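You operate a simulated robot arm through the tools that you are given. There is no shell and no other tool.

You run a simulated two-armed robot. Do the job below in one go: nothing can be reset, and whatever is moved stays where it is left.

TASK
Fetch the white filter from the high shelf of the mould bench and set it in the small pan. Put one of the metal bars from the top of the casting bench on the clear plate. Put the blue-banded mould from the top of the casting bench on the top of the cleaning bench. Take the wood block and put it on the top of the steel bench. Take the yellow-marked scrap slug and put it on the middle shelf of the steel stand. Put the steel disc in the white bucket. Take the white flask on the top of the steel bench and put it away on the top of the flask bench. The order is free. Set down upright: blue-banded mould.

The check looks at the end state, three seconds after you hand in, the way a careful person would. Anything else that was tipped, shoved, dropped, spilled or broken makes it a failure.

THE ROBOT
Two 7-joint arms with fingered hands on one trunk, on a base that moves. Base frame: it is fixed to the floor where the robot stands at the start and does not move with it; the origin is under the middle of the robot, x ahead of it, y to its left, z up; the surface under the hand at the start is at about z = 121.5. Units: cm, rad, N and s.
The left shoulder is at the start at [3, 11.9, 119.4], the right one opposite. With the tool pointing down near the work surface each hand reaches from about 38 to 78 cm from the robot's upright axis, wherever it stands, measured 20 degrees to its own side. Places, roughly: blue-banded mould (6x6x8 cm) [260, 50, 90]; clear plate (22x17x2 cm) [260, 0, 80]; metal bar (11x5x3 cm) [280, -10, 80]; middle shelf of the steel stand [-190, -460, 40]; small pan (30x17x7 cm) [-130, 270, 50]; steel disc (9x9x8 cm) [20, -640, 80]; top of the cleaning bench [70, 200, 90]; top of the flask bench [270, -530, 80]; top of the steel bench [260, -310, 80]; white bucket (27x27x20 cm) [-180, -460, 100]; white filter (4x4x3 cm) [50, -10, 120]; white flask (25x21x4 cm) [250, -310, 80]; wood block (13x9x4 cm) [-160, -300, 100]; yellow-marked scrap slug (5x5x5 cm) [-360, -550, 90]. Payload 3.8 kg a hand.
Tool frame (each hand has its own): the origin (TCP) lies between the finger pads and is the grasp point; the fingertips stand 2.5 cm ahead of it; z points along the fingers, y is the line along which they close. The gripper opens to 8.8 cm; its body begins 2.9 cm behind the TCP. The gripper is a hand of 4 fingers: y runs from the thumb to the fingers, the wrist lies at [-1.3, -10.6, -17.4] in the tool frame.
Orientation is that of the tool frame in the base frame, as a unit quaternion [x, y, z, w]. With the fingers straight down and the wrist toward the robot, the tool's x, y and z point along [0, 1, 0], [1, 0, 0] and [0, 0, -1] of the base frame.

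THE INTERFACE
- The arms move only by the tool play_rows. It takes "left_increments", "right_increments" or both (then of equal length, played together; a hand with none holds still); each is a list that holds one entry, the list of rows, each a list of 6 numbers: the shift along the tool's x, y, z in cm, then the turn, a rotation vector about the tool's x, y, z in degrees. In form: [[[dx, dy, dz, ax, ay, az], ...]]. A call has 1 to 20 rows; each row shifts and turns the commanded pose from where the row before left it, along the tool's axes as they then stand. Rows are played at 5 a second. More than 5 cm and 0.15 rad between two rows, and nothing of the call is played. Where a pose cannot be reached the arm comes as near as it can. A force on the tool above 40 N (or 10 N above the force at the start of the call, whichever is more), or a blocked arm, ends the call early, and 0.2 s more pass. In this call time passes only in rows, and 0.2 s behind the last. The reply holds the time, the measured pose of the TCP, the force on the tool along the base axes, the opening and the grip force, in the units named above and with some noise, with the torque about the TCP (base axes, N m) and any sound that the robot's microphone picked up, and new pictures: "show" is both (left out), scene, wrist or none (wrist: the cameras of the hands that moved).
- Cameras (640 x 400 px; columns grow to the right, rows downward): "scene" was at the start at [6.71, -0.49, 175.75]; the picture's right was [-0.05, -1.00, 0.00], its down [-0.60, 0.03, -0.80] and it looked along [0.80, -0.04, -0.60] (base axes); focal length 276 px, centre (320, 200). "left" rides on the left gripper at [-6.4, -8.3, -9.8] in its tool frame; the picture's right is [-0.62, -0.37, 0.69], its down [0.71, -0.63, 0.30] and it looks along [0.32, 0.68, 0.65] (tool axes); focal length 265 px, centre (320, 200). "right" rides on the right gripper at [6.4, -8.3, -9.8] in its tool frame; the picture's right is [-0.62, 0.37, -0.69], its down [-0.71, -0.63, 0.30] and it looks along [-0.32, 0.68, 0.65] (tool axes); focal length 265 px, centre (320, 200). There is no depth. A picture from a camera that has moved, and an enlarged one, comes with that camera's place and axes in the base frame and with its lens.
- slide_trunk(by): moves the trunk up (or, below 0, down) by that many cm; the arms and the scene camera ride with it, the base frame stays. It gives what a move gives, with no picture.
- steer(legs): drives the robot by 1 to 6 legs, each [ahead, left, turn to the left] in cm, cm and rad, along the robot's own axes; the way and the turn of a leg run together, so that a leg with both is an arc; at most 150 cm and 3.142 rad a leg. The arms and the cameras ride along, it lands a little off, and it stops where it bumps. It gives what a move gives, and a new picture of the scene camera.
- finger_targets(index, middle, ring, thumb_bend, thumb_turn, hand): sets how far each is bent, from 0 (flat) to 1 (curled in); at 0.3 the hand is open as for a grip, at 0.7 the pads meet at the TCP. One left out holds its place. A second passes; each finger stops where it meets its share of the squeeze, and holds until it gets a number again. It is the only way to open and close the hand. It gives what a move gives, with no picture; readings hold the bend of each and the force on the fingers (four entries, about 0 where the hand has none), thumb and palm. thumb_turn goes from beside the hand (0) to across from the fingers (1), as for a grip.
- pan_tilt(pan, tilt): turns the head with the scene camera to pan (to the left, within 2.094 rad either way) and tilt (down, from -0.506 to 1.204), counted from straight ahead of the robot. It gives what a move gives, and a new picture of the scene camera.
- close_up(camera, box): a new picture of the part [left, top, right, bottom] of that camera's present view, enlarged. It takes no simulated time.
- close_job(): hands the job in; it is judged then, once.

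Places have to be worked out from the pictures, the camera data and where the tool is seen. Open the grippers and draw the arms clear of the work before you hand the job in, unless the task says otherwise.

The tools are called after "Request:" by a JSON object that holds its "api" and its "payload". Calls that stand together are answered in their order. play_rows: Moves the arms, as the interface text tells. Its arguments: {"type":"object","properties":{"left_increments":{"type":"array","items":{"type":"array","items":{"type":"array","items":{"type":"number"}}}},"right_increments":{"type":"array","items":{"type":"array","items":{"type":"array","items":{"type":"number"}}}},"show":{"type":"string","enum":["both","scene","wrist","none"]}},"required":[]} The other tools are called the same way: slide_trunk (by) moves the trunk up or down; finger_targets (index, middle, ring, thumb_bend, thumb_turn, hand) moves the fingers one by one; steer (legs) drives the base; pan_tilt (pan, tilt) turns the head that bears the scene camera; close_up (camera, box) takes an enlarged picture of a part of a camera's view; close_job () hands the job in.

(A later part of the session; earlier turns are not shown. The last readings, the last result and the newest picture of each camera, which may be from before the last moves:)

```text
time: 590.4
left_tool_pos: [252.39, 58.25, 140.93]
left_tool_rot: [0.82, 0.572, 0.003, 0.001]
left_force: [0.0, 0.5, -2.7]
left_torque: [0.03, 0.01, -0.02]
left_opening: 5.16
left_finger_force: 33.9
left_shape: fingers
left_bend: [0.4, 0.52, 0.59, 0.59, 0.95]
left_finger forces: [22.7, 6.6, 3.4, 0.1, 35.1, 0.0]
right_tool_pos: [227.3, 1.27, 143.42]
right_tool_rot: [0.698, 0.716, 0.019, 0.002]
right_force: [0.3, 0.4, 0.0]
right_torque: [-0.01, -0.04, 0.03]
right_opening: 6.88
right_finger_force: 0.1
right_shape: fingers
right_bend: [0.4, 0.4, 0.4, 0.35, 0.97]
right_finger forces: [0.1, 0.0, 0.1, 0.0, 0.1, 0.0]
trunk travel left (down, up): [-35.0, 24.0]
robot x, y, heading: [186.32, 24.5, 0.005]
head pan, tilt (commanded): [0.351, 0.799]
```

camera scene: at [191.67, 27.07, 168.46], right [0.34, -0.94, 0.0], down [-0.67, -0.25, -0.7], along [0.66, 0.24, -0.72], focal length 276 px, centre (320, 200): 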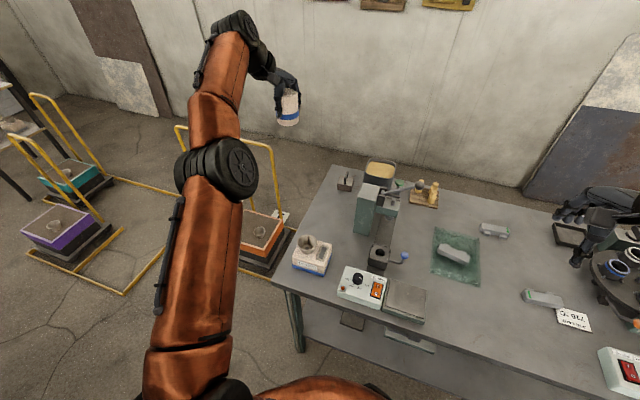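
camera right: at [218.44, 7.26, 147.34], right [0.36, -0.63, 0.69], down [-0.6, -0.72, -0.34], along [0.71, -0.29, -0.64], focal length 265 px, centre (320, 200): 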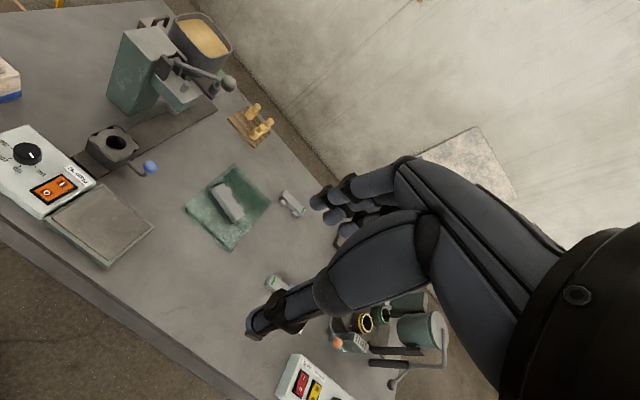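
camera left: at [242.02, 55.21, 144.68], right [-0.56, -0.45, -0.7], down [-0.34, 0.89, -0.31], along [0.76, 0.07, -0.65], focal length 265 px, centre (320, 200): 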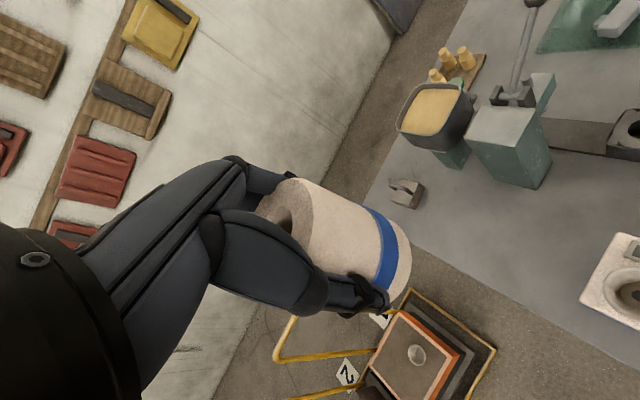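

The arm is still stretched; I draw the hand further back toward me and straighten its yaw.

Request:
{"api": "play_rows", "payload": {"left_increments": [[[-1.4, -3.7, 0, 0, 0, 0], [-1.4, -3.7, 0, 0, 0, 0], [-1.4, -3.7, 0, 0, 0, 0], [-1.4, -3.7, 0, 0, 0, 0], [-1.4, -3.7, 0, 0, 0, 0], [-2, -1, 0, 0, 0, -6.7], [-2, -1, 0, 0, 0, -6.7], [-2, 0, 0, 0, 0, -6.7]]], "show": "scene"}}

```text
time: 592.2
left_tool_pos: [229.21, 52.8, 140.74]
left_tool_rot: [0.708, 0.706, 0.003, 0.002]
left_force: [-1.0, -0.5, -1.9]
left_torque: [0.01, 0.01, 0.03]
left_opening: 5.15
left_finger_force: 32.3
left_shape: fingers
left_bend: [0.41, 0.53, 0.6, 0.59, 0.95]
left_finger forces: [21.9, 6.4, 3.4, 0.0, 33.1, 0.0]
right_tool_pos: [227.28, 1.15, 143.52]
right_tool_rot: [0.698, 0.716, 0.02, 0.001]
right_force: [0.9, 0.1, 0.8]
right_torque: [0.01, 0.03, 0.03]
right_opening: 6.84
right_finger_force: 0.1
right_shape: fingers
right_bend: [0.4, 0.4, 0.4, 0.35, 0.97]
right_finger forces: [0.0, 0.0, 0.0, 0.0, 0.0, 0.1]
trunk travel left (down, up): [-35.0, 24.0]
robot x, y, heading: [186.38, 24.63, -0.002]
head pan, tilt (commanded): [0.351, 0.799]
camera scene: at [191.85, 27.0, 174.45], right [0.34, -0.94, 0.0], down [-0.67, -0.25, -0.7], along [0.65, 0.24, -0.72], focal length 276 px, centre (320, 200)
```

scene: 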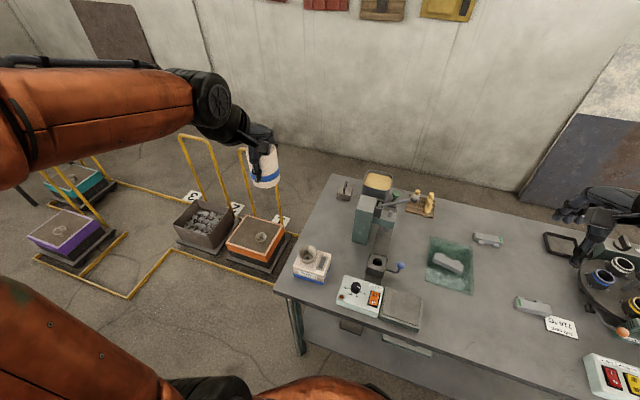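

The mould is safely carried. Now I look toward the cleaning bench to the north-west to choose the way.

Request:
{"api": "pan_tilt", "payload": {"pan": 1.9, "tilt": 0.4}}

Request:
{"api": "close_up", "payload": {"camera": "scene", "box": [240, 60, 560, 260]}}

Request:
{"api": "pan_tilt", "payload": {"pan": 2.09, "tilt": 0.6}}

```text
time: 593.9
left_tool_pos: [229.28, 53.04, 140.73]
left_tool_rot: [0.708, 0.706, 0.001, 0.003]
left_force: [0.3, 0.1, -2.7]
left_torque: [0.01, 0.01, 0.01]
left_opening: 5.13
left_finger_force: 32.4
left_shape: fingers
left_bend: [0.41, 0.53, 0.6, 0.59, 0.95]
left_finger forces: [21.8, 6.3, 3.3, 0.0, 33.1, 0.1]
right_tool_pos: [227.3, 1.2, 143.51]
right_tool_rot: [0.699, 0.715, 0.019, 0.001]
right_force: [0.8, 0.2, -0.6]
right_torque: [0.02, 0.05, 0.02]
right_opening: 6.84
right_finger_force: 0.1
right_shape: fingers
right_bend: [0.4, 0.4, 0.4, 0.35, 0.97]
right_finger forces: [0.1, 0.0, 0.1, 0.0, 0.1, 0.0]
trunk travel left (down, up): [-35.0, 24.0]
robot x, y, heading: [186.37, 24.48, -0.004]
head pan, tilt (commanded): [1.901, 0.4]
camera scene: at [181.26, 33.06, 177.96], right [0.95, 0.32, 0.0], down [0.13, -0.37, -0.92], along [-0.3, 0.87, -0.39], focal length 276 px, centre (320, 200)
```

scene: 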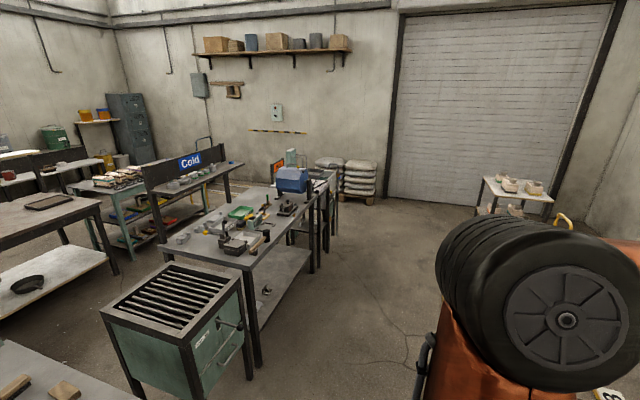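

```text
2.00 times, centred on (400, 160) of scene
camera zoom: at [181.26, 33.06, 177.96], right [0.95, 0.32, 0.0], down [0.13, -0.37, -0.92], along [-0.3, 0.87, -0.39], focal length 552 px, centre (160, 280)
```

zoom: 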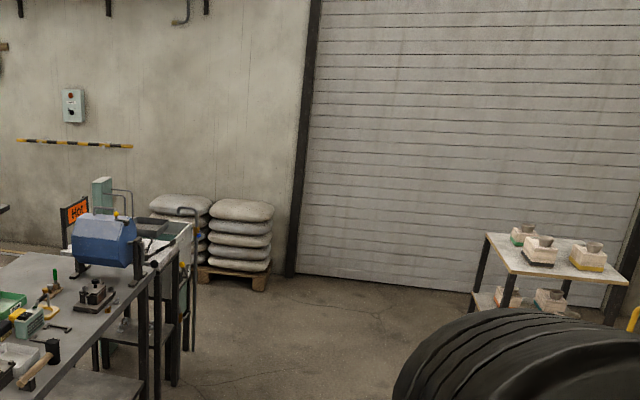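

```text
time: 594.6
left_tool_pos: [229.12, 52.91, 140.73]
left_tool_rot: [0.708, 0.706, 0.003, 0.004]
left_force: [0.6, -0.3, -1.6]
left_torque: [0.03, 0.01, -0.02]
left_opening: 5.15
left_finger_force: 32.4
left_shape: fingers
left_bend: [0.41, 0.53, 0.6, 0.59, 0.95]
left_finger forces: [21.8, 6.3, 3.4, 0.0, 33.2, 0.0]
right_tool_pos: [227.26, 1.15, 143.6]
right_tool_rot: [0.698, 0.716, 0.019, 0.001]
right_force: [-0.1, 0.5, -0.2]
right_torque: [-0.02, -0.03, 0.0]
right_opening: 6.85
right_finger_force: 0.1
right_shape: fingers
right_bend: [0.4, 0.4, 0.4, 0.35, 0.97]
right_finger forces: [0.0, 0.0, 0.0, 0.0, 0.1, 0.0]
trunk travel left (down, up): [-35.0, 24.0]
robot x, y, heading: [186.1, 24.7, 0.0]
head pan, tilt (commanded): [2.089, 0.6]
camera scene: at [179.88, 31.98, 176.15], right [0.87, 0.49, 0.0], down [0.28, -0.49, -0.83], along [-0.41, 0.72, -0.56], focal length 276 px, centre (320, 200)
```

scene: 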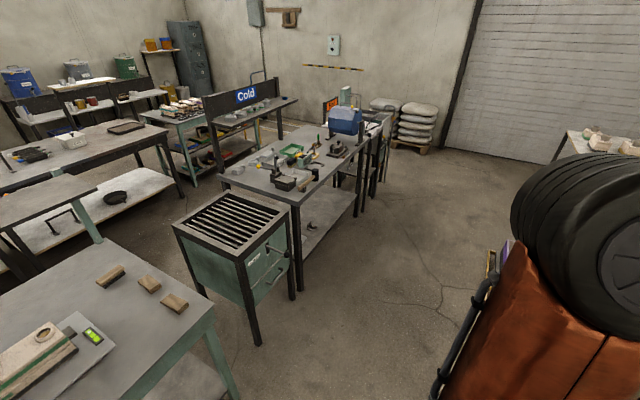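

The cleaning bench (x 46–105, y 137–220) is reachable from its east side; its west side has a raised "Cold" board. I back away from the casting bench, go north and turn to face it.

Request:
{"api": "pan_tilt", "payload": {"pan": 0.0, "tilt": 0.6}}

Request:
{"api": "steer", "payload": {"legs": [[-33, 0, 0], [0, 140, 0], [0, 13, 0]]}}

Request:
{"api": "steer", "payload": {"legs": [[0, 0, 1.57], [0, 0, 1.57]]}}

```text
time: 596.6
left_tool_pos: [229.24, 53.02, 140.85]
left_tool_rot: [0.707, 0.707, 0.002, 0.002]
left_force: [0.2, -0.3, -2.0]
left_torque: [0.0, 0.02, 0.0]
left_opening: 5.15
left_finger_force: 32.7
left_shape: fingers
left_bend: [0.41, 0.53, 0.6, 0.59, 0.95]
left_finger forces: [21.8, 6.3, 3.4, 0.1, 33.1, 0.0]
right_tool_pos: [227.4, 1.3, 143.41]
right_tool_rot: [0.698, 0.716, 0.02, 0.002]
right_force: [0.0, 0.1, 0.1]
right_torque: [0.05, 0.02, 0.01]
right_opening: 6.86
right_finger_force: 0.1
right_shape: fingers
right_bend: [0.4, 0.4, 0.4, 0.35, 0.97]
right_finger forces: [0.0, 0.0, 0.0, 0.1, 0.1, 0.1]
trunk travel left (down, up): [-35.0, 24.0]
robot x, y, heading: [186.19, 24.32, -0.001]
head pan, tilt (commanded): [0.0, 0.6]
camera scene: at [193.09, 24.31, 176.14], right [0.0, -1.0, 0.0], down [-0.57, 0.0, -0.82], along [0.82, 0.0, -0.57], focal length 276 px, centre (320, 200)
```

scene: 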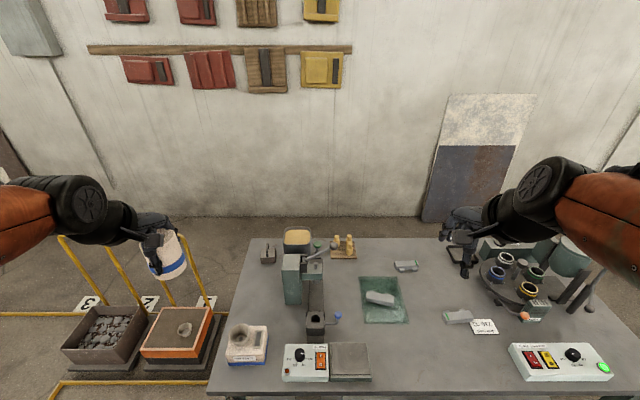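

```text
time: 606.4
left_tool_pos: [199.93, 206.82, 140.84]
left_tool_rot: [0.721, 0.693, 0.003, 0.001]
left_force: [0.0, 0.3, -1.3]
left_torque: [0.04, -0.02, -0.03]
left_opening: 5.17
left_finger_force: 32.4
left_shape: fingers
left_bend: [0.41, 0.53, 0.6, 0.59, 0.95]
left_finger forces: [21.8, 6.3, 3.4, 0.0, 33.0, 0.0]
right_tool_pos: [195.96, 155.3, 143.53]
right_tool_rot: [0.713, 0.701, 0.02, 0.003]
right_force: [0.1, -0.8, -0.8]
right_torque: [-0.01, 0.0, 0.01]
right_opening: 6.87
right_finger_force: 0.0
right_shape: fingers
right_bend: [0.4, 0.4, 0.4, 0.35, 0.97]
right_finger forces: [0.0, 0.0, 0.1, 0.0, 0.0, 0.0]
trunk travel left (down, up): [-35.0, 24.0]
robot x, y, heading: [155.72, 179.66, -0.04]
head pan, tilt (commanded): [0.0, 0.6]
camera scene: at [162.63, 179.65, 176.14], right [-0.04, -1.0, 0.0], down [-0.56, 0.02, -0.82], along [0.82, -0.03, -0.57], focal length 276 px, centre (320, 200)
```

scene: 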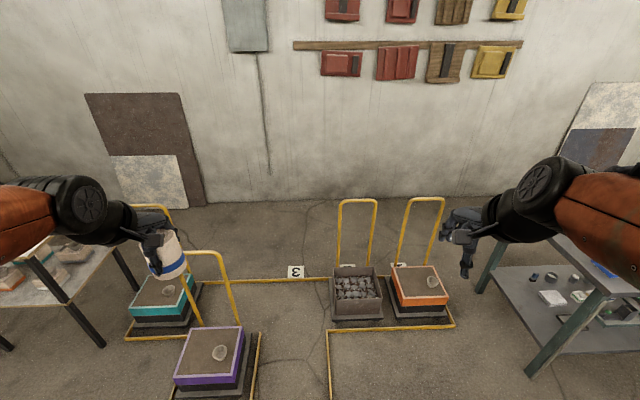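

```text
time: 614.4
left_tool_pos: [110.83, 154.57, 140.82]
left_tool_rot: [-0.682, 0.732, 0.002, -0.002]
left_force: [0.5, 0.0, -2.8]
left_torque: [0.02, 0.01, 0.0]
left_opening: 5.05
left_finger_force: 30.1
left_shape: fingers
left_bend: [0.41, 0.53, 0.6, 0.59, 0.95]
left_finger forces: [20.3, 6.2, 3.4, 0.0, 30.5, 0.0]
right_tool_pos: [116.41, 205.92, 143.56]
right_tool_rot: [-0.691, 0.723, 0.002, -0.019]
right_force: [0.7, -0.1, 0.4]
right_torque: [0.0, 0.06, 0.0]
right_opening: 6.86
right_finger_force: 0.2
right_shape: fingers
right_bend: [0.4, 0.4, 0.4, 0.35, 0.97]
right_finger forces: [0.0, 0.0, 0.0, 0.0, 0.0, 0.0]
trunk travel left (down, up): [-35.0, 24.0]
robot x, y, heading: [156.3, 179.79, 3.073]
head pan, tilt (commanded): [0.0, 0.6]
camera scene: at [148.87, 180.43, 176.14], right [0.07, 1.0, 0.0], down [0.56, -0.04, -0.82], along [-0.82, 0.06, -0.57], focal length 276 px, centre (320, 200)
```

scene: 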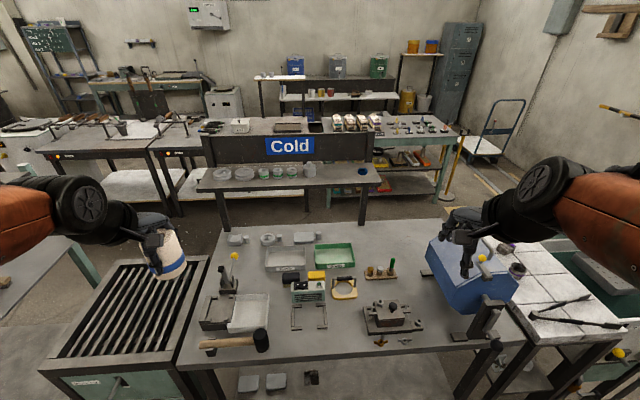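

This is the cleaning bench's working top with tools on it. I zoom in to find a free spot for the mould.

Request:
{"api": "pan_tilt", "payload": {"pan": 0.0, "tilt": 0.85}}

Request:
{"api": "close_up", "payload": {"camera": "scene", "box": [180, 120, 500, 320]}}

```text
time: 615.1
left_tool_pos: [110.83, 154.53, 140.68]
left_tool_rot: [-0.682, 0.732, 0.002, -0.003]
left_force: [-0.2, 0.1, -2.4]
left_torque: [-0.01, -0.03, -0.01]
left_opening: 5.05
left_finger_force: 30.4
left_shape: fingers
left_bend: [0.41, 0.53, 0.6, 0.59, 0.95]
left_finger forces: [20.4, 6.2, 3.4, 0.0, 30.7, 0.0]
right_tool_pos: [116.26, 205.91, 143.43]
right_tool_rot: [-0.69, 0.723, 0.002, -0.019]
right_force: [0.1, 0.2, -0.4]
right_torque: [0.0, 0.0, -0.02]
right_opening: 6.89
right_finger_force: 0.1
right_shape: fingers
right_bend: [0.4, 0.4, 0.4, 0.35, 0.97]
right_finger forces: [0.0, 0.0, 0.1, 0.0, 0.0, 0.0]
trunk travel left (down, up): [-35.0, 24.0]
robot x, y, heading: [155.69, 180.29, 3.07]
head pan, tilt (commanded): [0.0, 0.85]
camera scene: at [149.89, 180.36, 174.06], right [0.07, 1.0, 0.0], down [0.75, -0.05, -0.66], along [-0.66, 0.05, -0.75], focal length 276 px, centre (320, 200)
```

scene: 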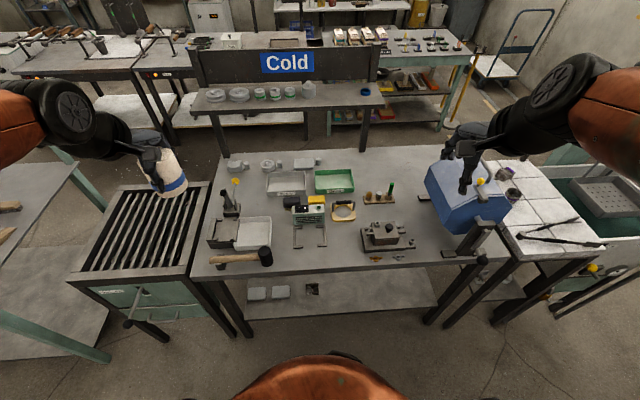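

```text
2.00 times, centred on (340, 220) of scene
camera zoom: at [149.89, 180.36, 174.06], right [0.07, 1.0, 0.0], down [0.75, -0.05, -0.66], along [-0.66, 0.05, -0.75], focal length 552 px, centre (280, 160)
```

zoom: 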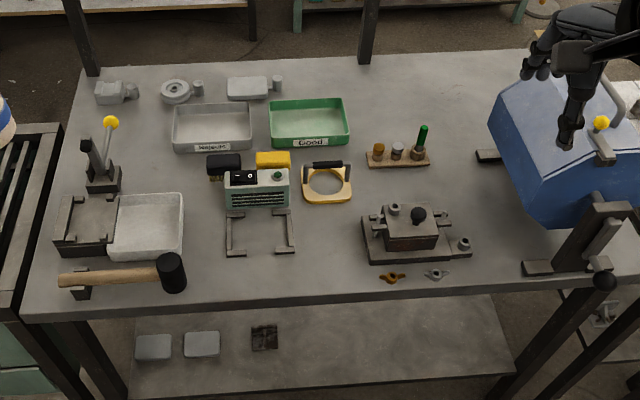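

A good free spot is at about [98, 193], between the U-shaped frame and the knobbed base plate, about 9 cm from the front edge. I shift north so the left hand can reach it comfortably.

Request:
{"api": "steer", "payload": {"legs": [[0, -32, 0.07]]}}

Request:
{"api": "pan_tilt", "payload": {"pan": 0.2, "tilt": 0.85}}

Request:
{"api": "close_up", "payload": {"camera": "scene", "box": [230, 150, 430, 275]}}

```text
time: 617.2
left_tool_pos: [113.93, 182.54, 140.93]
left_tool_rot: [0.709, -0.705, -0.003, 0.002]
left_force: [0.4, 0.1, -1.8]
left_torque: [0.01, 0.02, 0.01]
left_opening: 5.04
left_finger_force: 30.6
left_shape: fingers
left_bend: [0.41, 0.53, 0.6, 0.59, 0.95]
left_finger forces: [20.5, 6.3, 3.4, 0.1, 30.5, 0.0]
right_tool_pos: [115.45, 234.3, 143.57]
right_tool_rot: [0.718, -0.696, -0.001, 0.019]
right_force: [0.2, 0.1, -0.2]
right_torque: [0.02, 0.01, -0.05]
right_opening: 6.86
right_finger_force: 0.1
right_shape: fingers
right_bend: [0.4, 0.4, 0.4, 0.35, 0.97]
right_finger forces: [0.0, 0.0, 0.1, 0.0, 0.0, 0.1]
trunk travel left (down, up): [-35.0, 24.0]
robot x, y, heading: [156.78, 210.93, -3.137]
head pan, tilt (commanded): [0.0, 0.85]
camera scene: at [150.86, 211.3, 174.05], right [-0.01, 1.0, 0.0], down [0.75, 0.0, -0.66], along [-0.66, 0.0, -0.75], focal length 276 px, centre (320, 200)
```

scene: 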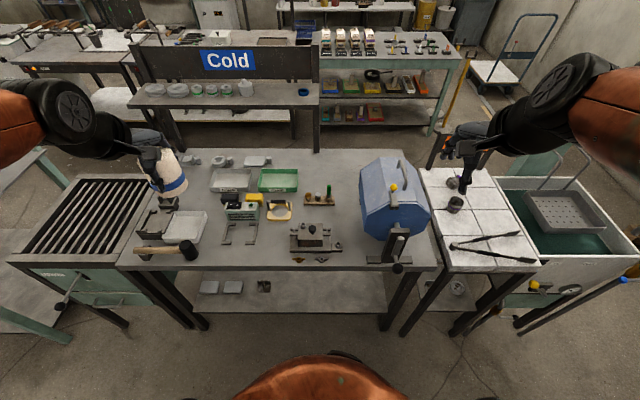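

```text
time: 618.0
left_tool_pos: [113.87, 182.74, 140.83]
left_tool_rot: [0.709, -0.705, -0.002, 0.003]
left_force: [0.0, 0.1, -3.2]
left_torque: [0.02, 0.01, 0.03]
left_opening: 5.07
left_finger_force: 30.3
left_shape: fingers
left_bend: [0.41, 0.53, 0.6, 0.59, 0.95]
left_finger forces: [20.4, 6.2, 3.4, 0.1, 30.5, 0.0]
right_tool_pos: [115.54, 234.29, 143.43]
right_tool_rot: [0.718, -0.696, -0.001, 0.019]
right_force: [0.1, 0.2, -0.3]
right_torque: [0.01, -0.05, 0.0]
right_opening: 6.86
right_finger_force: 0.0
right_shape: fingers
right_bend: [0.4, 0.4, 0.4, 0.35, 0.97]
right_finger forces: [0.0, 0.0, 0.1, 0.1, 0.0, 0.1]
trunk travel left (down, up): [-35.0, 24.0]
robot x, y, heading: [157.13, 211.26, -3.136]
head pan, tilt (commanded): [0.201, 0.85]
camera scene: at [151.03, 209.82, 174.05], right [-0.2, 0.98, 0.0], down [0.74, 0.15, -0.66], along [-0.65, -0.14, -0.75], focal length 276 px, centre (320, 200)
```

scene: 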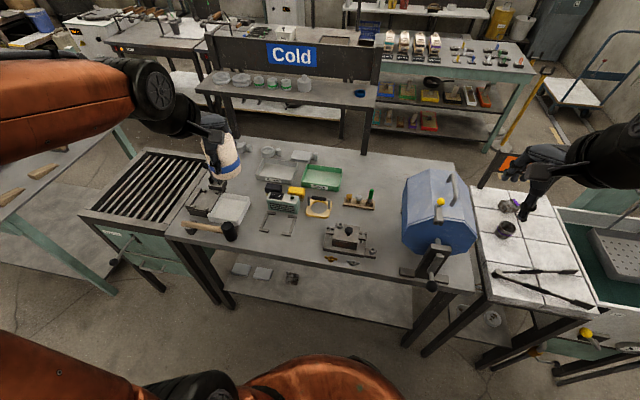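

```text
3.20 times, centred on (330, 212) of scene
camera zoom: at [151.03, 209.82, 174.05], right [-0.2, 0.98, 0.0], down [0.74, 0.15, -0.66], along [-0.65, -0.14, -0.75], focal length 883 px, centre (288, 160)
```

zoom: 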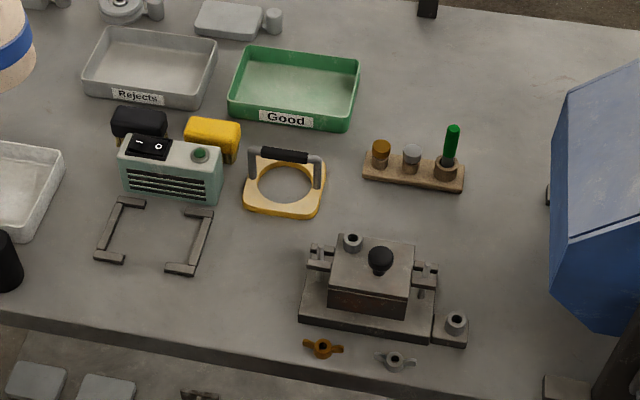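

I move the mould over the free spot at about [96, 193.3] and down to z ≈ 108.

Request:
{"api": "play_rows", "payload": {"left_increments": [[[-1.19, 1.97, 3, 0, 0, 0], [-1.19, 1.97, 3, 0, 0, 0], [-1.19, 1.97, 3, 0, 0, 0], [-1.19, 1.97, 3, 0, 0, 0], [-1.19, 1.97, 3, 0, 0, 0], [-1.19, 1.97, 3, 0, 0, 0], [-1.19, 1.97, 3, 0, 0, 0], [-1.19, 1.97, 3, 0, 0, 0], [-1.19, 1.97, 3, 0, 0, 0], [0, 0, 3, 0, 0, 0], [0, 0, 3, 0, 0, 0]]], "show": "both"}}

Request:
{"api": "close_up", "payload": {"camera": "scene", "box": [230, 150, 430, 275]}}

```text
time: 620.4
left_tool_pos: [95.95, 193.09, 107.89]
left_tool_rot: [0.709, -0.705, -0.003, 0.003]
left_force: [-0.4, -0.1, -2.5]
left_torque: [0.03, 0.01, -0.03]
left_opening: 5.06
left_finger_force: 29.3
left_shape: fingers
left_bend: [0.41, 0.53, 0.6, 0.58, 0.95]
left_finger forces: [20.3, 6.1, 3.5, 0.1, 29.9, 0.0]
right_tool_pos: [115.47, 234.39, 143.39]
right_tool_rot: [0.718, -0.696, -0.001, 0.019]
right_force: [-0.6, 0.1, -0.4]
right_torque: [0.0, -0.03, 0.02]
right_opening: 6.86
right_finger_force: 0.0
right_shape: fingers
right_bend: [0.4, 0.4, 0.4, 0.35, 0.97]
right_finger forces: [0.1, 0.1, 0.0, 0.0, 0.0, 0.0]
trunk travel left (down, up): [-35.0, 24.0]
robot x, y, heading: [156.29, 211.3, -3.139]
head pan, tilt (commanded): [0.201, 0.85]
camera scene: at [150.91, 209.74, 174.05], right [-0.21, 0.98, 0.0], down [0.74, 0.15, -0.66], along [-0.65, -0.14, -0.75], focal length 276 px, centre (320, 200)
camera left: at [104.26, 199.69, 117.45], right [0.36, 0.62, -0.7], down [0.63, -0.71, -0.31], along [-0.69, -0.33, -0.65], focal length 265 px, centre (320, 200)
```

scene: 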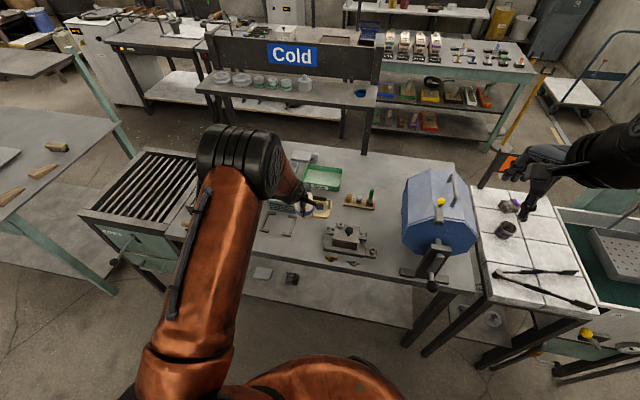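
left: 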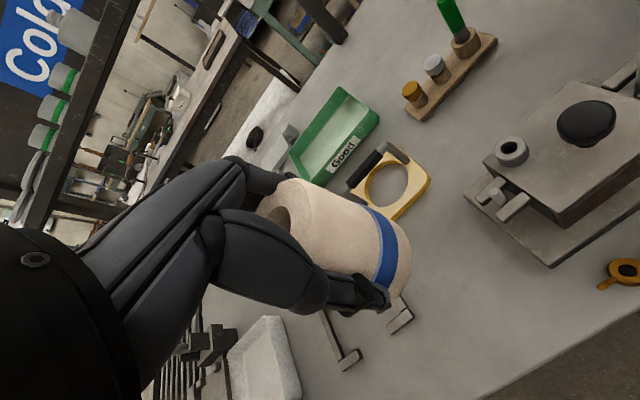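

```text
3.20 times, centred on (330, 212) of scene
camera zoom: at [150.91, 209.74, 174.05], right [-0.21, 0.98, 0.0], down [0.74, 0.15, -0.66], along [-0.65, -0.14, -0.75], focal length 883 px, centre (288, 160)
```

zoom: 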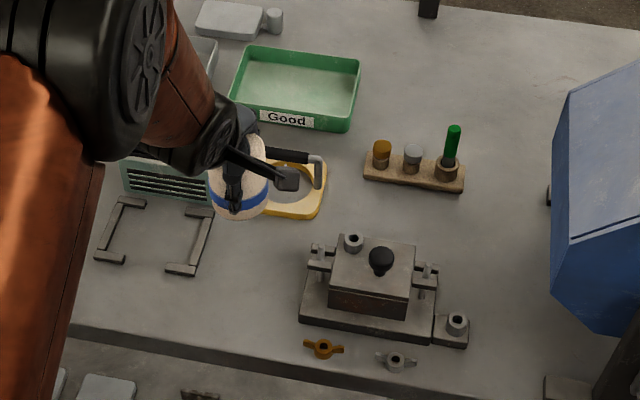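

The mould is above the spot and within a few degrees of upright. I shift 1 cm north away from the bracket and lower toward the bench.

Request:
{"api": "play_rows", "payload": {"left_increments": [[[-1, 0, 3, 0, 0, 0], [0, 0, 3, 0, 0, 0], [0, 0, 3, 0, 0, 0]]], "show": "both"}}

Request:
{"api": "close_up", "payload": {"camera": "scene", "box": [230, 150, 430, 275]}}

```text
time: 621.2
left_tool_pos: [95.8, 194.25, 98.91]
left_tool_rot: [0.709, -0.705, -0.002, 0.003]
left_force: [0.1, -0.2, -2.1]
left_torque: [-0.01, -0.02, 0.0]
left_opening: 5.03
left_finger_force: 29.5
left_shape: fingers
left_bend: [0.41, 0.53, 0.6, 0.58, 0.95]
left_finger forces: [20.2, 6.2, 3.4, 0.1, 29.5, 0.0]
right_tool_pos: [115.43, 234.53, 143.54]
right_tool_rot: [0.717, -0.697, -0.001, 0.018]
right_force: [-0.1, -0.9, 0.0]
right_torque: [-0.01, 0.04, 0.01]
right_opening: 6.91
right_finger_force: 0.1
right_shape: fingers
right_bend: [0.4, 0.4, 0.4, 0.35, 0.97]
right_finger forces: [0.1, 0.0, 0.1, 0.0, 0.0, 0.1]
trunk travel left (down, up): [-35.0, 24.0]
robot x, y, heading: [157.06, 211.44, -3.135]
head pan, tilt (commanded): [0.201, 0.85]
camera scene: at [150.96, 209.75, 174.05], right [-0.21, 0.98, 0.0], down [0.74, 0.15, -0.66], along [-0.65, -0.14, -0.75], focal length 276 px, centre (320, 200)
camera left: at [104.26, 200.9, 108.47], right [0.36, 0.62, -0.7], down [0.63, -0.71, -0.31], along [-0.69, -0.33, -0.65], focal length 265 px, centre (320, 200)
```

scene: 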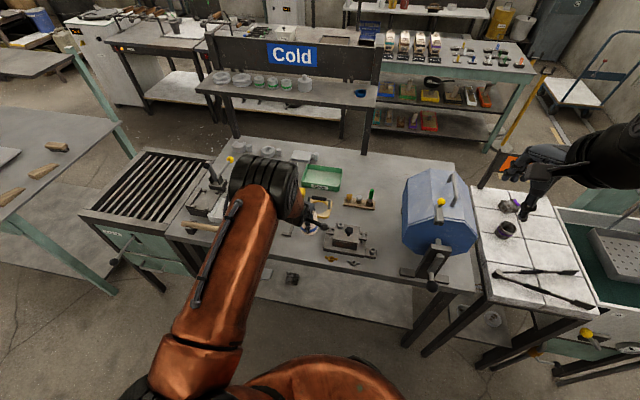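
left: 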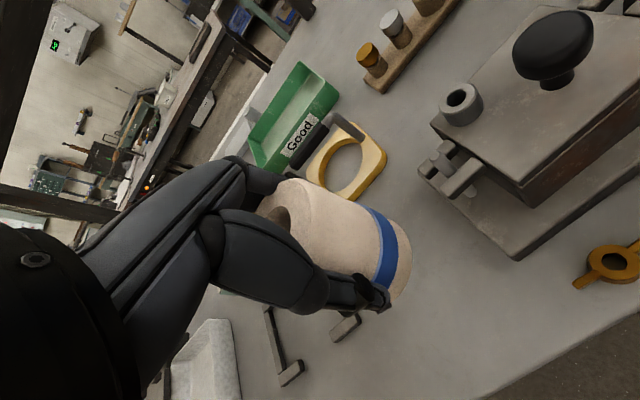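

```text
3.20 times, centred on (330, 212) of scene
camera zoom: at [150.96, 209.75, 174.05], right [-0.21, 0.98, 0.0], down [0.74, 0.15, -0.66], along [-0.65, -0.14, -0.75], focal length 883 px, centre (288, 160)
```

zoom: 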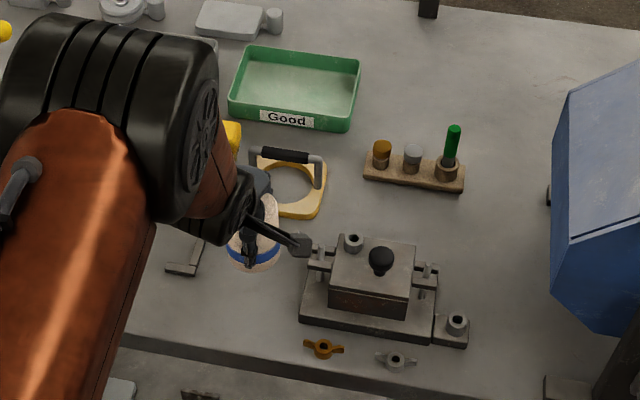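

All neighbours stay clear. I lower the last centimetres with the trunk until the mould touches.

Request:
{"api": "slide_trunk", "payload": {"by": -2.5}}

Request:
{"api": "slide_trunk", "payload": {"by": -0.6}}

Request:
{"api": "slide_trunk", "payload": {"by": -0.5}}

Request:
{"api": "slide_trunk", "payload": {"by": -0.5}}

```text
time: 621.9
left_tool_pos: [95.94, 194.31, 96.38]
left_tool_rot: [0.709, -0.705, -0.002, 0.002]
left_force: [-0.1, 0.0, -2.1]
left_torque: [0.01, -0.02, 0.06]
left_opening: 5.05
left_finger_force: 30.1
left_shape: fingers
left_bend: [0.41, 0.53, 0.6, 0.58, 0.95]
left_finger forces: [20.2, 6.2, 3.4, 0.0, 29.7, 0.0]
right_tool_pos: [115.54, 234.41, 141.0]
right_tool_rot: [0.717, -0.697, -0.002, 0.019]
right_force: [0.0, -0.1, -1.1]
right_torque: [0.01, -0.04, 0.0]
right_opening: 6.88
right_finger_force: 0.1
right_shape: fingers
right_bend: [0.4, 0.4, 0.4, 0.35, 0.97]
right_finger forces: [0.0, 0.0, 0.0, 0.1, 0.0, 0.0]
trunk travel left (down, up): [-32.5, 26.5]
robot x, y, heading: [156.34, 211.55, -3.14]
head pan, tilt (commanded): [0.201, 0.85]
```

```text
time: 622.4
left_tool_pos: [95.95, 194.34, 95.9]
left_tool_rot: [0.709, -0.705, -0.002, 0.003]
left_force: [-0.1, -0.3, -1.1]
left_torque: [-0.01, 0.0, -0.03]
left_opening: 5.05
left_finger_force: 29.2
left_shape: fingers
left_bend: [0.41, 0.53, 0.6, 0.58, 0.95]
left_finger forces: [20.2, 6.1, 3.3, 0.0, 29.7, 0.0]
right_tool_pos: [115.48, 234.36, 140.41]
right_tool_rot: [0.717, -0.696, -0.001, 0.02]
right_force: [0.2, -0.3, -0.8]
right_torque: [0.02, 0.04, 0.02]
right_opening: 6.87
right_finger_force: 0.0
right_shape: fingers
right_bend: [0.4, 0.4, 0.4, 0.35, 0.97]
right_finger forces: [0.0, 0.0, 0.0, 0.0, 0.0, 0.0]
trunk travel left (down, up): [-31.9, 27.1]
robot x, y, heading: [156.86, 211.18, -3.138]
head pan, tilt (commanded): [0.201, 0.85]
```

```text
time: 623.0
left_tool_pos: [95.88, 194.32, 95.34]
left_tool_rot: [0.709, -0.705, -0.003, 0.002]
left_force: [0.5, 0.5, -2.4]
left_torque: [-0.03, 0.0, 0.02]
left_opening: 5.05
left_finger_force: 29.2
left_shape: fingers
left_bend: [0.41, 0.53, 0.6, 0.58, 0.95]
left_finger forces: [20.2, 6.2, 3.4, 0.0, 29.6, 0.0]
right_tool_pos: [115.43, 234.36, 139.88]
right_tool_rot: [0.717, -0.696, -0.001, 0.02]
right_force: [0.7, 0.2, -0.4]
right_torque: [-0.04, 0.01, 0.0]
right_opening: 6.87
right_finger_force: 0.1
right_shape: fingers
right_bend: [0.4, 0.4, 0.4, 0.35, 0.97]
right_finger forces: [0.0, 0.0, 0.0, 0.1, 0.0, 0.0]
trunk travel left (down, up): [-31.4, 27.6]
robot x, y, heading: [156.7, 211.23, -3.139]
head pan, tilt (commanded): [0.201, 0.85]
```

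```text
time: 623.5
left_tool_pos: [95.94, 194.31, 94.83]
left_tool_rot: [0.708, -0.706, -0.002, 0.002]
left_force: [-0.2, -0.4, -3.2]
left_torque: [0.0, 0.02, -0.03]
left_opening: 5.06
left_finger_force: 29.7
left_shape: fingers
left_bend: [0.41, 0.53, 0.6, 0.58, 0.95]
left_finger forces: [20.2, 6.2, 3.4, 0.1, 29.6, 0.0]
right_tool_pos: [115.49, 234.26, 139.31]
right_tool_rot: [0.717, -0.697, -0.002, 0.02]
right_force: [0.3, -0.6, -0.6]
right_torque: [0.04, 0.02, 0.01]
right_opening: 6.84
right_finger_force: 0.1
right_shape: fingers
right_bend: [0.4, 0.4, 0.4, 0.35, 0.97]
right_finger forces: [0.0, 0.0, 0.0, 0.1, 0.0, 0.0]
trunk travel left (down, up): [-30.9, 28.1]
robot x, y, heading: [156.49, 211.68, -3.136]
head pan, tilt (commanded): [0.201, 0.85]
```

No contact yet; I keep lowering in half-centimetre steps.

Request:
{"api": "slide_trunk", "payload": {"by": -0.5}}

Request:
{"api": "slide_trunk", "payload": {"by": -0.5}}

Request:
{"api": "slide_trunk", "payload": {"by": -0.5}}

Request:
{"api": "slide_trunk", "payload": {"by": -0.5}}

```text
time: 624.0
left_tool_pos: [95.9, 194.34, 94.27]
left_tool_rot: [0.709, -0.705, -0.003, 0.001]
left_force: [0.1, 0.4, -2.7]
left_torque: [0.04, 0.05, 0.01]
left_opening: 5.05
left_finger_force: 29.8
left_shape: fingers
left_bend: [0.41, 0.53, 0.6, 0.58, 0.95]
left_finger forces: [20.2, 6.2, 3.5, 0.1, 29.6, 0.0]
right_tool_pos: [115.47, 234.39, 138.88]
right_tool_rot: [0.717, -0.696, -0.002, 0.019]
right_force: [-0.4, 0.5, 0.9]
right_torque: [0.0, -0.02, 0.0]
right_opening: 6.87
right_finger_force: 0.0
right_shape: fingers
right_bend: [0.4, 0.4, 0.4, 0.35, 0.97]
right_finger forces: [0.0, 0.1, 0.0, 0.0, 0.1, 0.0]
trunk travel left (down, up): [-30.4, 28.6]
robot x, y, heading: [156.59, 211.37, -3.138]
head pan, tilt (commanded): [0.201, 0.85]
```

```text
time: 624.6
left_tool_pos: [95.99, 194.41, 93.87]
left_tool_rot: [0.709, -0.705, -0.002, 0.002]
left_force: [0.1, -0.1, -2.8]
left_torque: [0.04, -0.02, -0.03]
left_opening: 5.05
left_finger_force: 29.9
left_shape: fingers
left_bend: [0.41, 0.53, 0.6, 0.58, 0.95]
left_finger forces: [20.2, 6.2, 3.4, 0.1, 29.6, 0.1]
right_tool_pos: [115.51, 234.44, 138.34]
right_tool_rot: [0.717, -0.697, -0.001, 0.019]
right_force: [0.2, 0.2, 0.0]
right_torque: [0.04, -0.02, -0.02]
right_opening: 6.85
right_finger_force: 0.0
right_shape: fingers
right_bend: [0.4, 0.4, 0.4, 0.35, 0.97]
right_finger forces: [0.0, 0.1, 0.0, 0.0, 0.0, 0.0]
trunk travel left (down, up): [-29.9, 29.1]
robot x, y, heading: [156.48, 211.63, -3.14]
head pan, tilt (commanded): [0.201, 0.85]
```

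```text
time: 625.1
left_tool_pos: [96.0, 194.36, 93.27]
left_tool_rot: [0.709, -0.705, -0.003, 0.002]
left_force: [0.3, 0.3, -2.5]
left_torque: [0.01, 0.01, 0.03]
left_opening: 5.06
left_finger_force: 29.8
left_shape: fingers
left_bend: [0.41, 0.53, 0.6, 0.58, 0.95]
left_finger forces: [20.1, 6.3, 3.3, 0.1, 29.6, 0.0]
right_tool_pos: [115.49, 234.27, 137.88]
right_tool_rot: [0.718, -0.696, -0.001, 0.019]
right_force: [-0.6, 0.0, -0.2]
right_torque: [-0.02, 0.02, -0.01]
right_opening: 6.87
right_finger_force: 0.0
right_shape: fingers
right_bend: [0.4, 0.4, 0.4, 0.35, 0.97]
right_finger forces: [0.0, 0.0, 0.0, 0.1, 0.1, 0.0]
trunk travel left (down, up): [-29.4, 29.6]
robot x, y, heading: [156.48, 211.45, -3.135]
head pan, tilt (commanded): [0.201, 0.85]
```

```text
time: 625.7
left_tool_pos: [95.83, 194.39, 92.86]
left_tool_rot: [0.709, -0.705, -0.003, 0.003]
left_force: [-0.1, 0.6, -1.8]
left_torque: [0.01, 0.0, -0.03]
left_opening: 5.06
left_finger_force: 29.5
left_shape: fingers
left_bend: [0.41, 0.53, 0.6, 0.58, 0.95]
left_finger forces: [20.2, 6.3, 3.4, 0.0, 29.6, 0.0]
right_tool_pos: [115.62, 234.39, 137.4]
right_tool_rot: [0.718, -0.696, -0.002, 0.02]
right_force: [0.2, -0.8, 0.3]
right_torque: [0.01, -0.02, 0.04]
right_opening: 6.89
right_finger_force: 0.3
right_shape: fingers
right_bend: [0.4, 0.4, 0.4, 0.35, 0.97]
right_finger forces: [0.0, 0.0, 0.0, 0.0, 0.0, 0.0]
trunk travel left (down, up): [-28.9, 30.1]
robot x, y, heading: [156.41, 211.49, -3.137]
head pan, tilt (commanded): [0.201, 0.85]
```

The bench top is evidently lower than I assumed (nearer z ≈ 83), which also shifts my estimate of the spot; I move 2 cm further in and continue down in steps.

Request:
{"api": "play_rows", "payload": {"left_increments": [[[0.2, 1, 0, 0, 0, 0], [0, 1, 0, 0, 0, 0]]], "show": "both"}}

Request:
{"api": "close_up", "payload": {"camera": "scene", "box": [260, 180, 400, 270]}}

```text
time: 626.3
left_tool_pos: [93.93, 194.15, 92.82]
left_tool_rot: [0.709, -0.705, -0.002, 0.002]
left_force: [0.0, 1.0, -1.8]
left_torque: [-0.02, 0.01, 0.0]
left_opening: 5.05
left_finger_force: 28.8
left_shape: fingers
left_bend: [0.41, 0.53, 0.6, 0.58, 0.95]
left_finger forces: [20.2, 6.1, 3.3, 0.0, 29.6, 0.1]
right_tool_pos: [115.52, 234.37, 137.35]
right_tool_rot: [0.718, -0.696, -0.002, 0.019]
right_force: [-0.4, -0.3, 0.4]
right_torque: [0.03, 0.01, -0.01]
right_opening: 6.89
right_finger_force: 0.0
right_shape: fingers
right_bend: [0.4, 0.4, 0.4, 0.35, 0.97]
right_finger forces: [0.0, 0.0, 0.1, 0.1, 0.0, 0.1]
trunk travel left (down, up): [-28.9, 30.1]
robot x, y, heading: [156.79, 211.52, -3.14]
head pan, tilt (commanded): [0.201, 0.85]
camera scene: at [150.99, 209.76, 167.95], right [-0.21, 0.98, 0.0], down [0.74, 0.15, -0.66], along [-0.65, -0.14, -0.75], focal length 276 px, centre (320, 200)
camera left: at [102.25, 200.68, 102.45], right [0.36, 0.62, -0.7], down [0.63, -0.71, -0.31], along [-0.69, -0.33, -0.65], focal length 265 px, centre (320, 200)
```

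scene: 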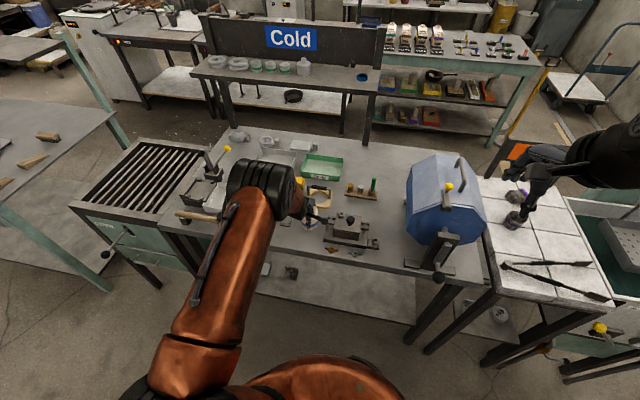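
left: 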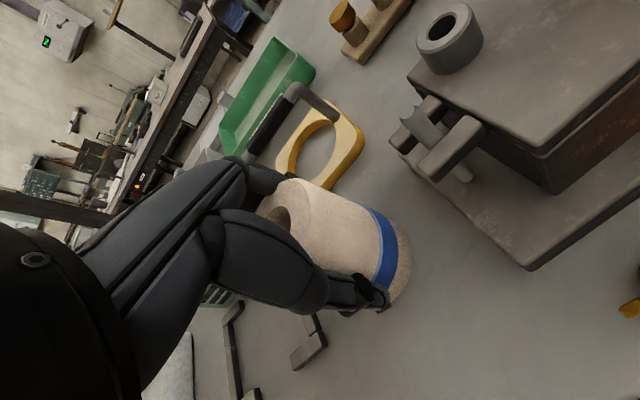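

```text
4.44 times, centred on (330, 225) of scene
camera zoom: at [150.99, 209.76, 167.95], right [-0.21, 0.98, 0.0], down [0.74, 0.15, -0.66], along [-0.65, -0.14, -0.75], focal length 1226 px, centre (276, 89)
```

zoom: 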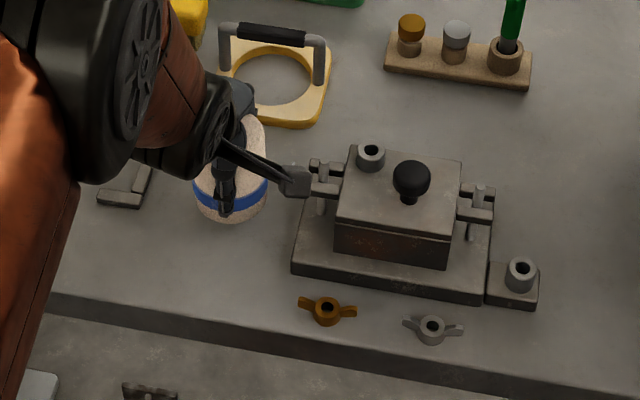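

The camera bracket stays above and in front of the clamp. I continue lowering.

Request:
{"api": "slide_trunk", "payload": {"by": -1.5}}

Request:
{"api": "slide_trunk", "payload": {"by": -0.8}}

Request:
{"api": "slide_trunk", "payload": {"by": -0.6}}

Request:
{"api": "slide_trunk", "payload": {"by": -0.6}}

```text
time: 626.9
left_tool_pos: [93.95, 194.09, 91.46]
left_tool_rot: [0.709, -0.705, -0.002, 0.003]
left_force: [0.8, 0.6, -2.6]
left_torque: [0.0, -0.01, 0.02]
left_opening: 5.02
left_finger_force: 29.5
left_shape: fingers
left_bend: [0.41, 0.53, 0.6, 0.58, 0.95]
left_finger forces: [20.1, 6.1, 3.4, 0.0, 29.5, 0.0]
right_tool_pos: [115.57, 234.42, 135.84]
right_tool_rot: [0.717, -0.696, -0.002, 0.019]
right_force: [-0.2, -0.2, 0.5]
right_torque: [-0.01, 0.03, 0.0]
right_opening: 6.88
right_finger_force: 0.1
right_shape: fingers
right_bend: [0.4, 0.4, 0.4, 0.35, 0.97]
right_finger forces: [0.1, 0.0, 0.0, 0.0, 0.1, 0.0]
trunk travel left (down, up): [-27.4, 31.6]
robot x, y, heading: [156.85, 211.54, -3.14]
head pan, tilt (commanded): [0.201, 0.85]
```

```text
time: 627.5
left_tool_pos: [93.91, 194.16, 91.09]
left_tool_rot: [0.709, -0.705, -0.007, 0.005]
left_force: [5.0, 2.4, 24.1]
left_torque: [-0.31, 0.36, 0.05]
left_opening: 5.01
left_finger_force: 37.0
left_shape: fingers
left_bend: [0.41, 0.53, 0.6, 0.58, 0.95]
left_finger forces: [22.2, 7.8, 5.3, 0.0, 38.2, 0.0]
right_tool_pos: [115.83, 234.42, 135.19]
right_tool_rot: [0.717, -0.696, -0.003, 0.02]
right_force: [0.5, 0.2, -0.1]
right_torque: [-0.01, -0.01, 0.01]
right_opening: 6.84
right_finger_force: 0.1
right_shape: fingers
right_bend: [0.4, 0.4, 0.4, 0.35, 0.97]
right_finger forces: [0.1, 0.1, 0.0, 0.0, 0.1, 0.0]
trunk travel left (down, up): [-26.6, 32.4]
robot x, y, heading: [156.89, 211.24, -3.138]
head pan, tilt (commanded): [0.201, 0.85]
```

```text
time: 627.9
left_tool_pos: [93.57, 194.24, 91.22]
left_tool_rot: [0.708, -0.706, -0.011, 0.009]
left_force: [6.7, 0.2, 21.2]
left_torque: [-0.26, 0.19, 0.02]
left_opening: 5.08
left_finger_force: 37.2
left_shape: fingers
left_bend: [0.42, 0.53, 0.6, 0.58, 0.95]
left_finger forces: [21.6, 7.4, 5.1, 0.0, 39.1, 0.0]
right_tool_pos: [115.78, 234.36, 134.68]
right_tool_rot: [0.717, -0.697, -0.002, 0.02]
right_force: [0.6, -0.2, -0.7]
right_torque: [-0.02, 0.0, -0.02]
right_opening: 6.86
right_finger_force: 0.0
right_shape: fingers
right_bend: [0.4, 0.4, 0.4, 0.35, 0.97]
right_finger forces: [0.0, 0.1, 0.1, 0.0, 0.0, 0.0]
trunk travel left (down, up): [-26.2, 32.8]
robot x, y, heading: [156.76, 211.32, -3.133]
head pan, tilt (commanded): [0.201, 0.85]
stopped: the force on the tool passed its limit at 43 N (the readings are from after the stop); the commanded pose is now the measured one
```

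```text
time: 628.4
left_tool_pos: [92.95, 194.31, 91.15]
left_tool_rot: [0.709, -0.705, -0.015, 0.014]
left_force: [9.6, 0.8, 24.4]
left_torque: [-0.31, 0.1, 0.13]
left_opening: 5.08
left_finger_force: 37.2
left_shape: fingers
left_bend: [0.42, 0.53, 0.6, 0.58, 0.94]
left_finger forces: [21.8, 7.2, 5.2, 0.0, 40.9, 0.0]
right_tool_pos: [115.74, 234.47, 134.16]
right_tool_rot: [0.718, -0.696, -0.003, 0.02]
right_force: [-0.3, -1.0, 0.9]
right_torque: [0.01, -0.04, 0.0]
right_opening: 6.88
right_finger_force: 0.0
right_shape: fingers
right_bend: [0.4, 0.4, 0.4, 0.35, 0.97]
right_finger forces: [0.0, 0.1, 0.1, 0.1, 0.1, 0.0]
trunk travel left (down, up): [-25.6, 33.4]
robot x, y, heading: [156.82, 211.43, -3.133]
head pan, tilt (commanded): [0.201, 0.85]
stopped: the force on the tool passed its limit at 43 N (the readings are from after the stop); the commanded pose is now the measured one
```

The mould stands on the bench (contact at TCP z ≈ 91.2); I pressed a little too far, so I ease back until the force is small.

Request:
{"api": "slide_trunk", "payload": {"by": 0.8}}

Request:
{"api": "slide_trunk", "payload": {"by": 0.5}}

Request:
{"api": "close_up", "payload": {"camera": "left", "box": [160, 120, 560, 370]}}

Request:
{"api": "close_up", "payload": {"camera": "scene", "box": [260, 180, 400, 270]}}

```text
time: 629.0
left_tool_pos: [93.37, 194.12, 91.2]
left_tool_rot: [0.708, -0.706, -0.011, 0.009]
left_force: [0.4, -0.3, -2.9]
left_torque: [0.0, -0.01, -0.04]
left_opening: 5.12
left_finger_force: 32.2
left_shape: fingers
left_bend: [0.41, 0.53, 0.6, 0.58, 0.95]
left_finger forces: [22.3, 6.5, 3.8, 0.0, 31.7, 0.0]
right_tool_pos: [115.52, 234.33, 134.92]
right_tool_rot: [0.718, -0.696, -0.002, 0.02]
right_force: [1.2, 0.6, 0.5]
right_torque: [-0.01, 0.03, 0.0]
right_opening: 6.84
right_finger_force: 0.1
right_shape: fingers
right_bend: [0.4, 0.4, 0.4, 0.35, 0.97]
right_finger forces: [0.0, 0.0, 0.0, 0.0, 0.1, 0.0]
trunk travel left (down, up): [-26.4, 32.6]
robot x, y, heading: [156.63, 211.32, -3.139]
head pan, tilt (commanded): [0.201, 0.85]
```

```text
time: 629.5
left_tool_pos: [93.14, 194.21, 91.88]
left_tool_rot: [0.708, -0.706, -0.011, 0.011]
left_force: [1.5, -0.1, -2.8]
left_torque: [0.01, 0.01, -0.01]
left_opening: 5.12
left_finger_force: 32.0
left_shape: fingers
left_bend: [0.41, 0.53, 0.6, 0.58, 0.95]
left_finger forces: [22.4, 6.4, 3.8, 0.0, 31.8, 0.0]
right_tool_pos: [115.49, 234.36, 135.35]
right_tool_rot: [0.717, -0.696, -0.002, 0.02]
right_force: [-0.2, 0.3, -1.5]
right_torque: [-0.01, 0.02, -0.01]
right_opening: 6.86
right_finger_force: 0.1
right_shape: fingers
right_bend: [0.4, 0.4, 0.4, 0.35, 0.97]
right_finger forces: [0.0, 0.0, 0.0, 0.0, 0.1, 0.1]
trunk travel left (down, up): [-26.9, 32.1]
robot x, y, heading: [157.16, 211.25, -3.134]
head pan, tilt (commanded): [0.201, 0.85]
```

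```text
1.60 times, centred on (360, 245) of left
camera zoom: at [101.72, 200.74, 101.28], right [0.34, 0.62, -0.7], down [0.62, -0.71, -0.33], along [-0.7, -0.33, -0.63], focal length 425 px, centre (256, 128)
```

zoom: 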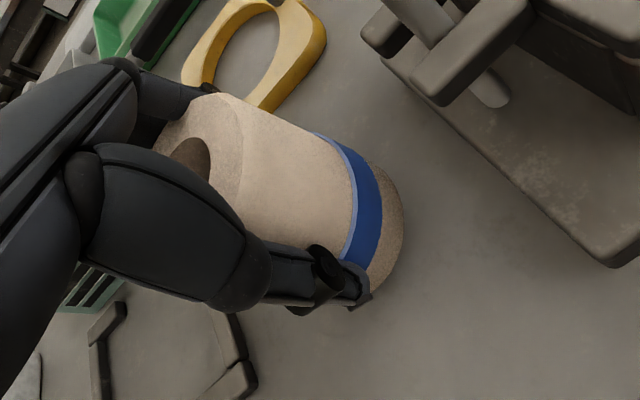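

```text
4.44 times, centred on (330, 225) of scene
camera zoom: at [151.04, 209.77, 166.0], right [-0.21, 0.98, 0.0], down [0.74, 0.15, -0.66], along [-0.65, -0.14, -0.75], focal length 1226 px, centre (276, 89)
```

zoom: 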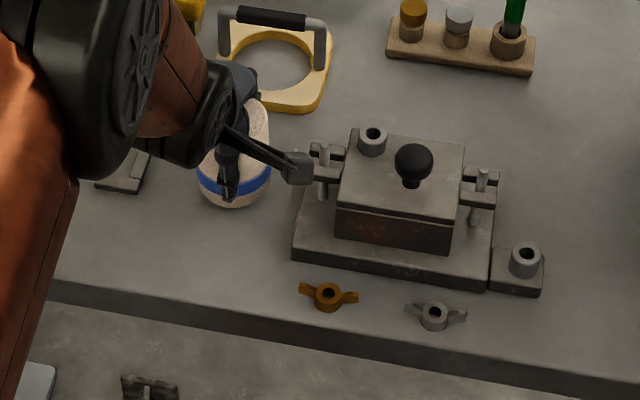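

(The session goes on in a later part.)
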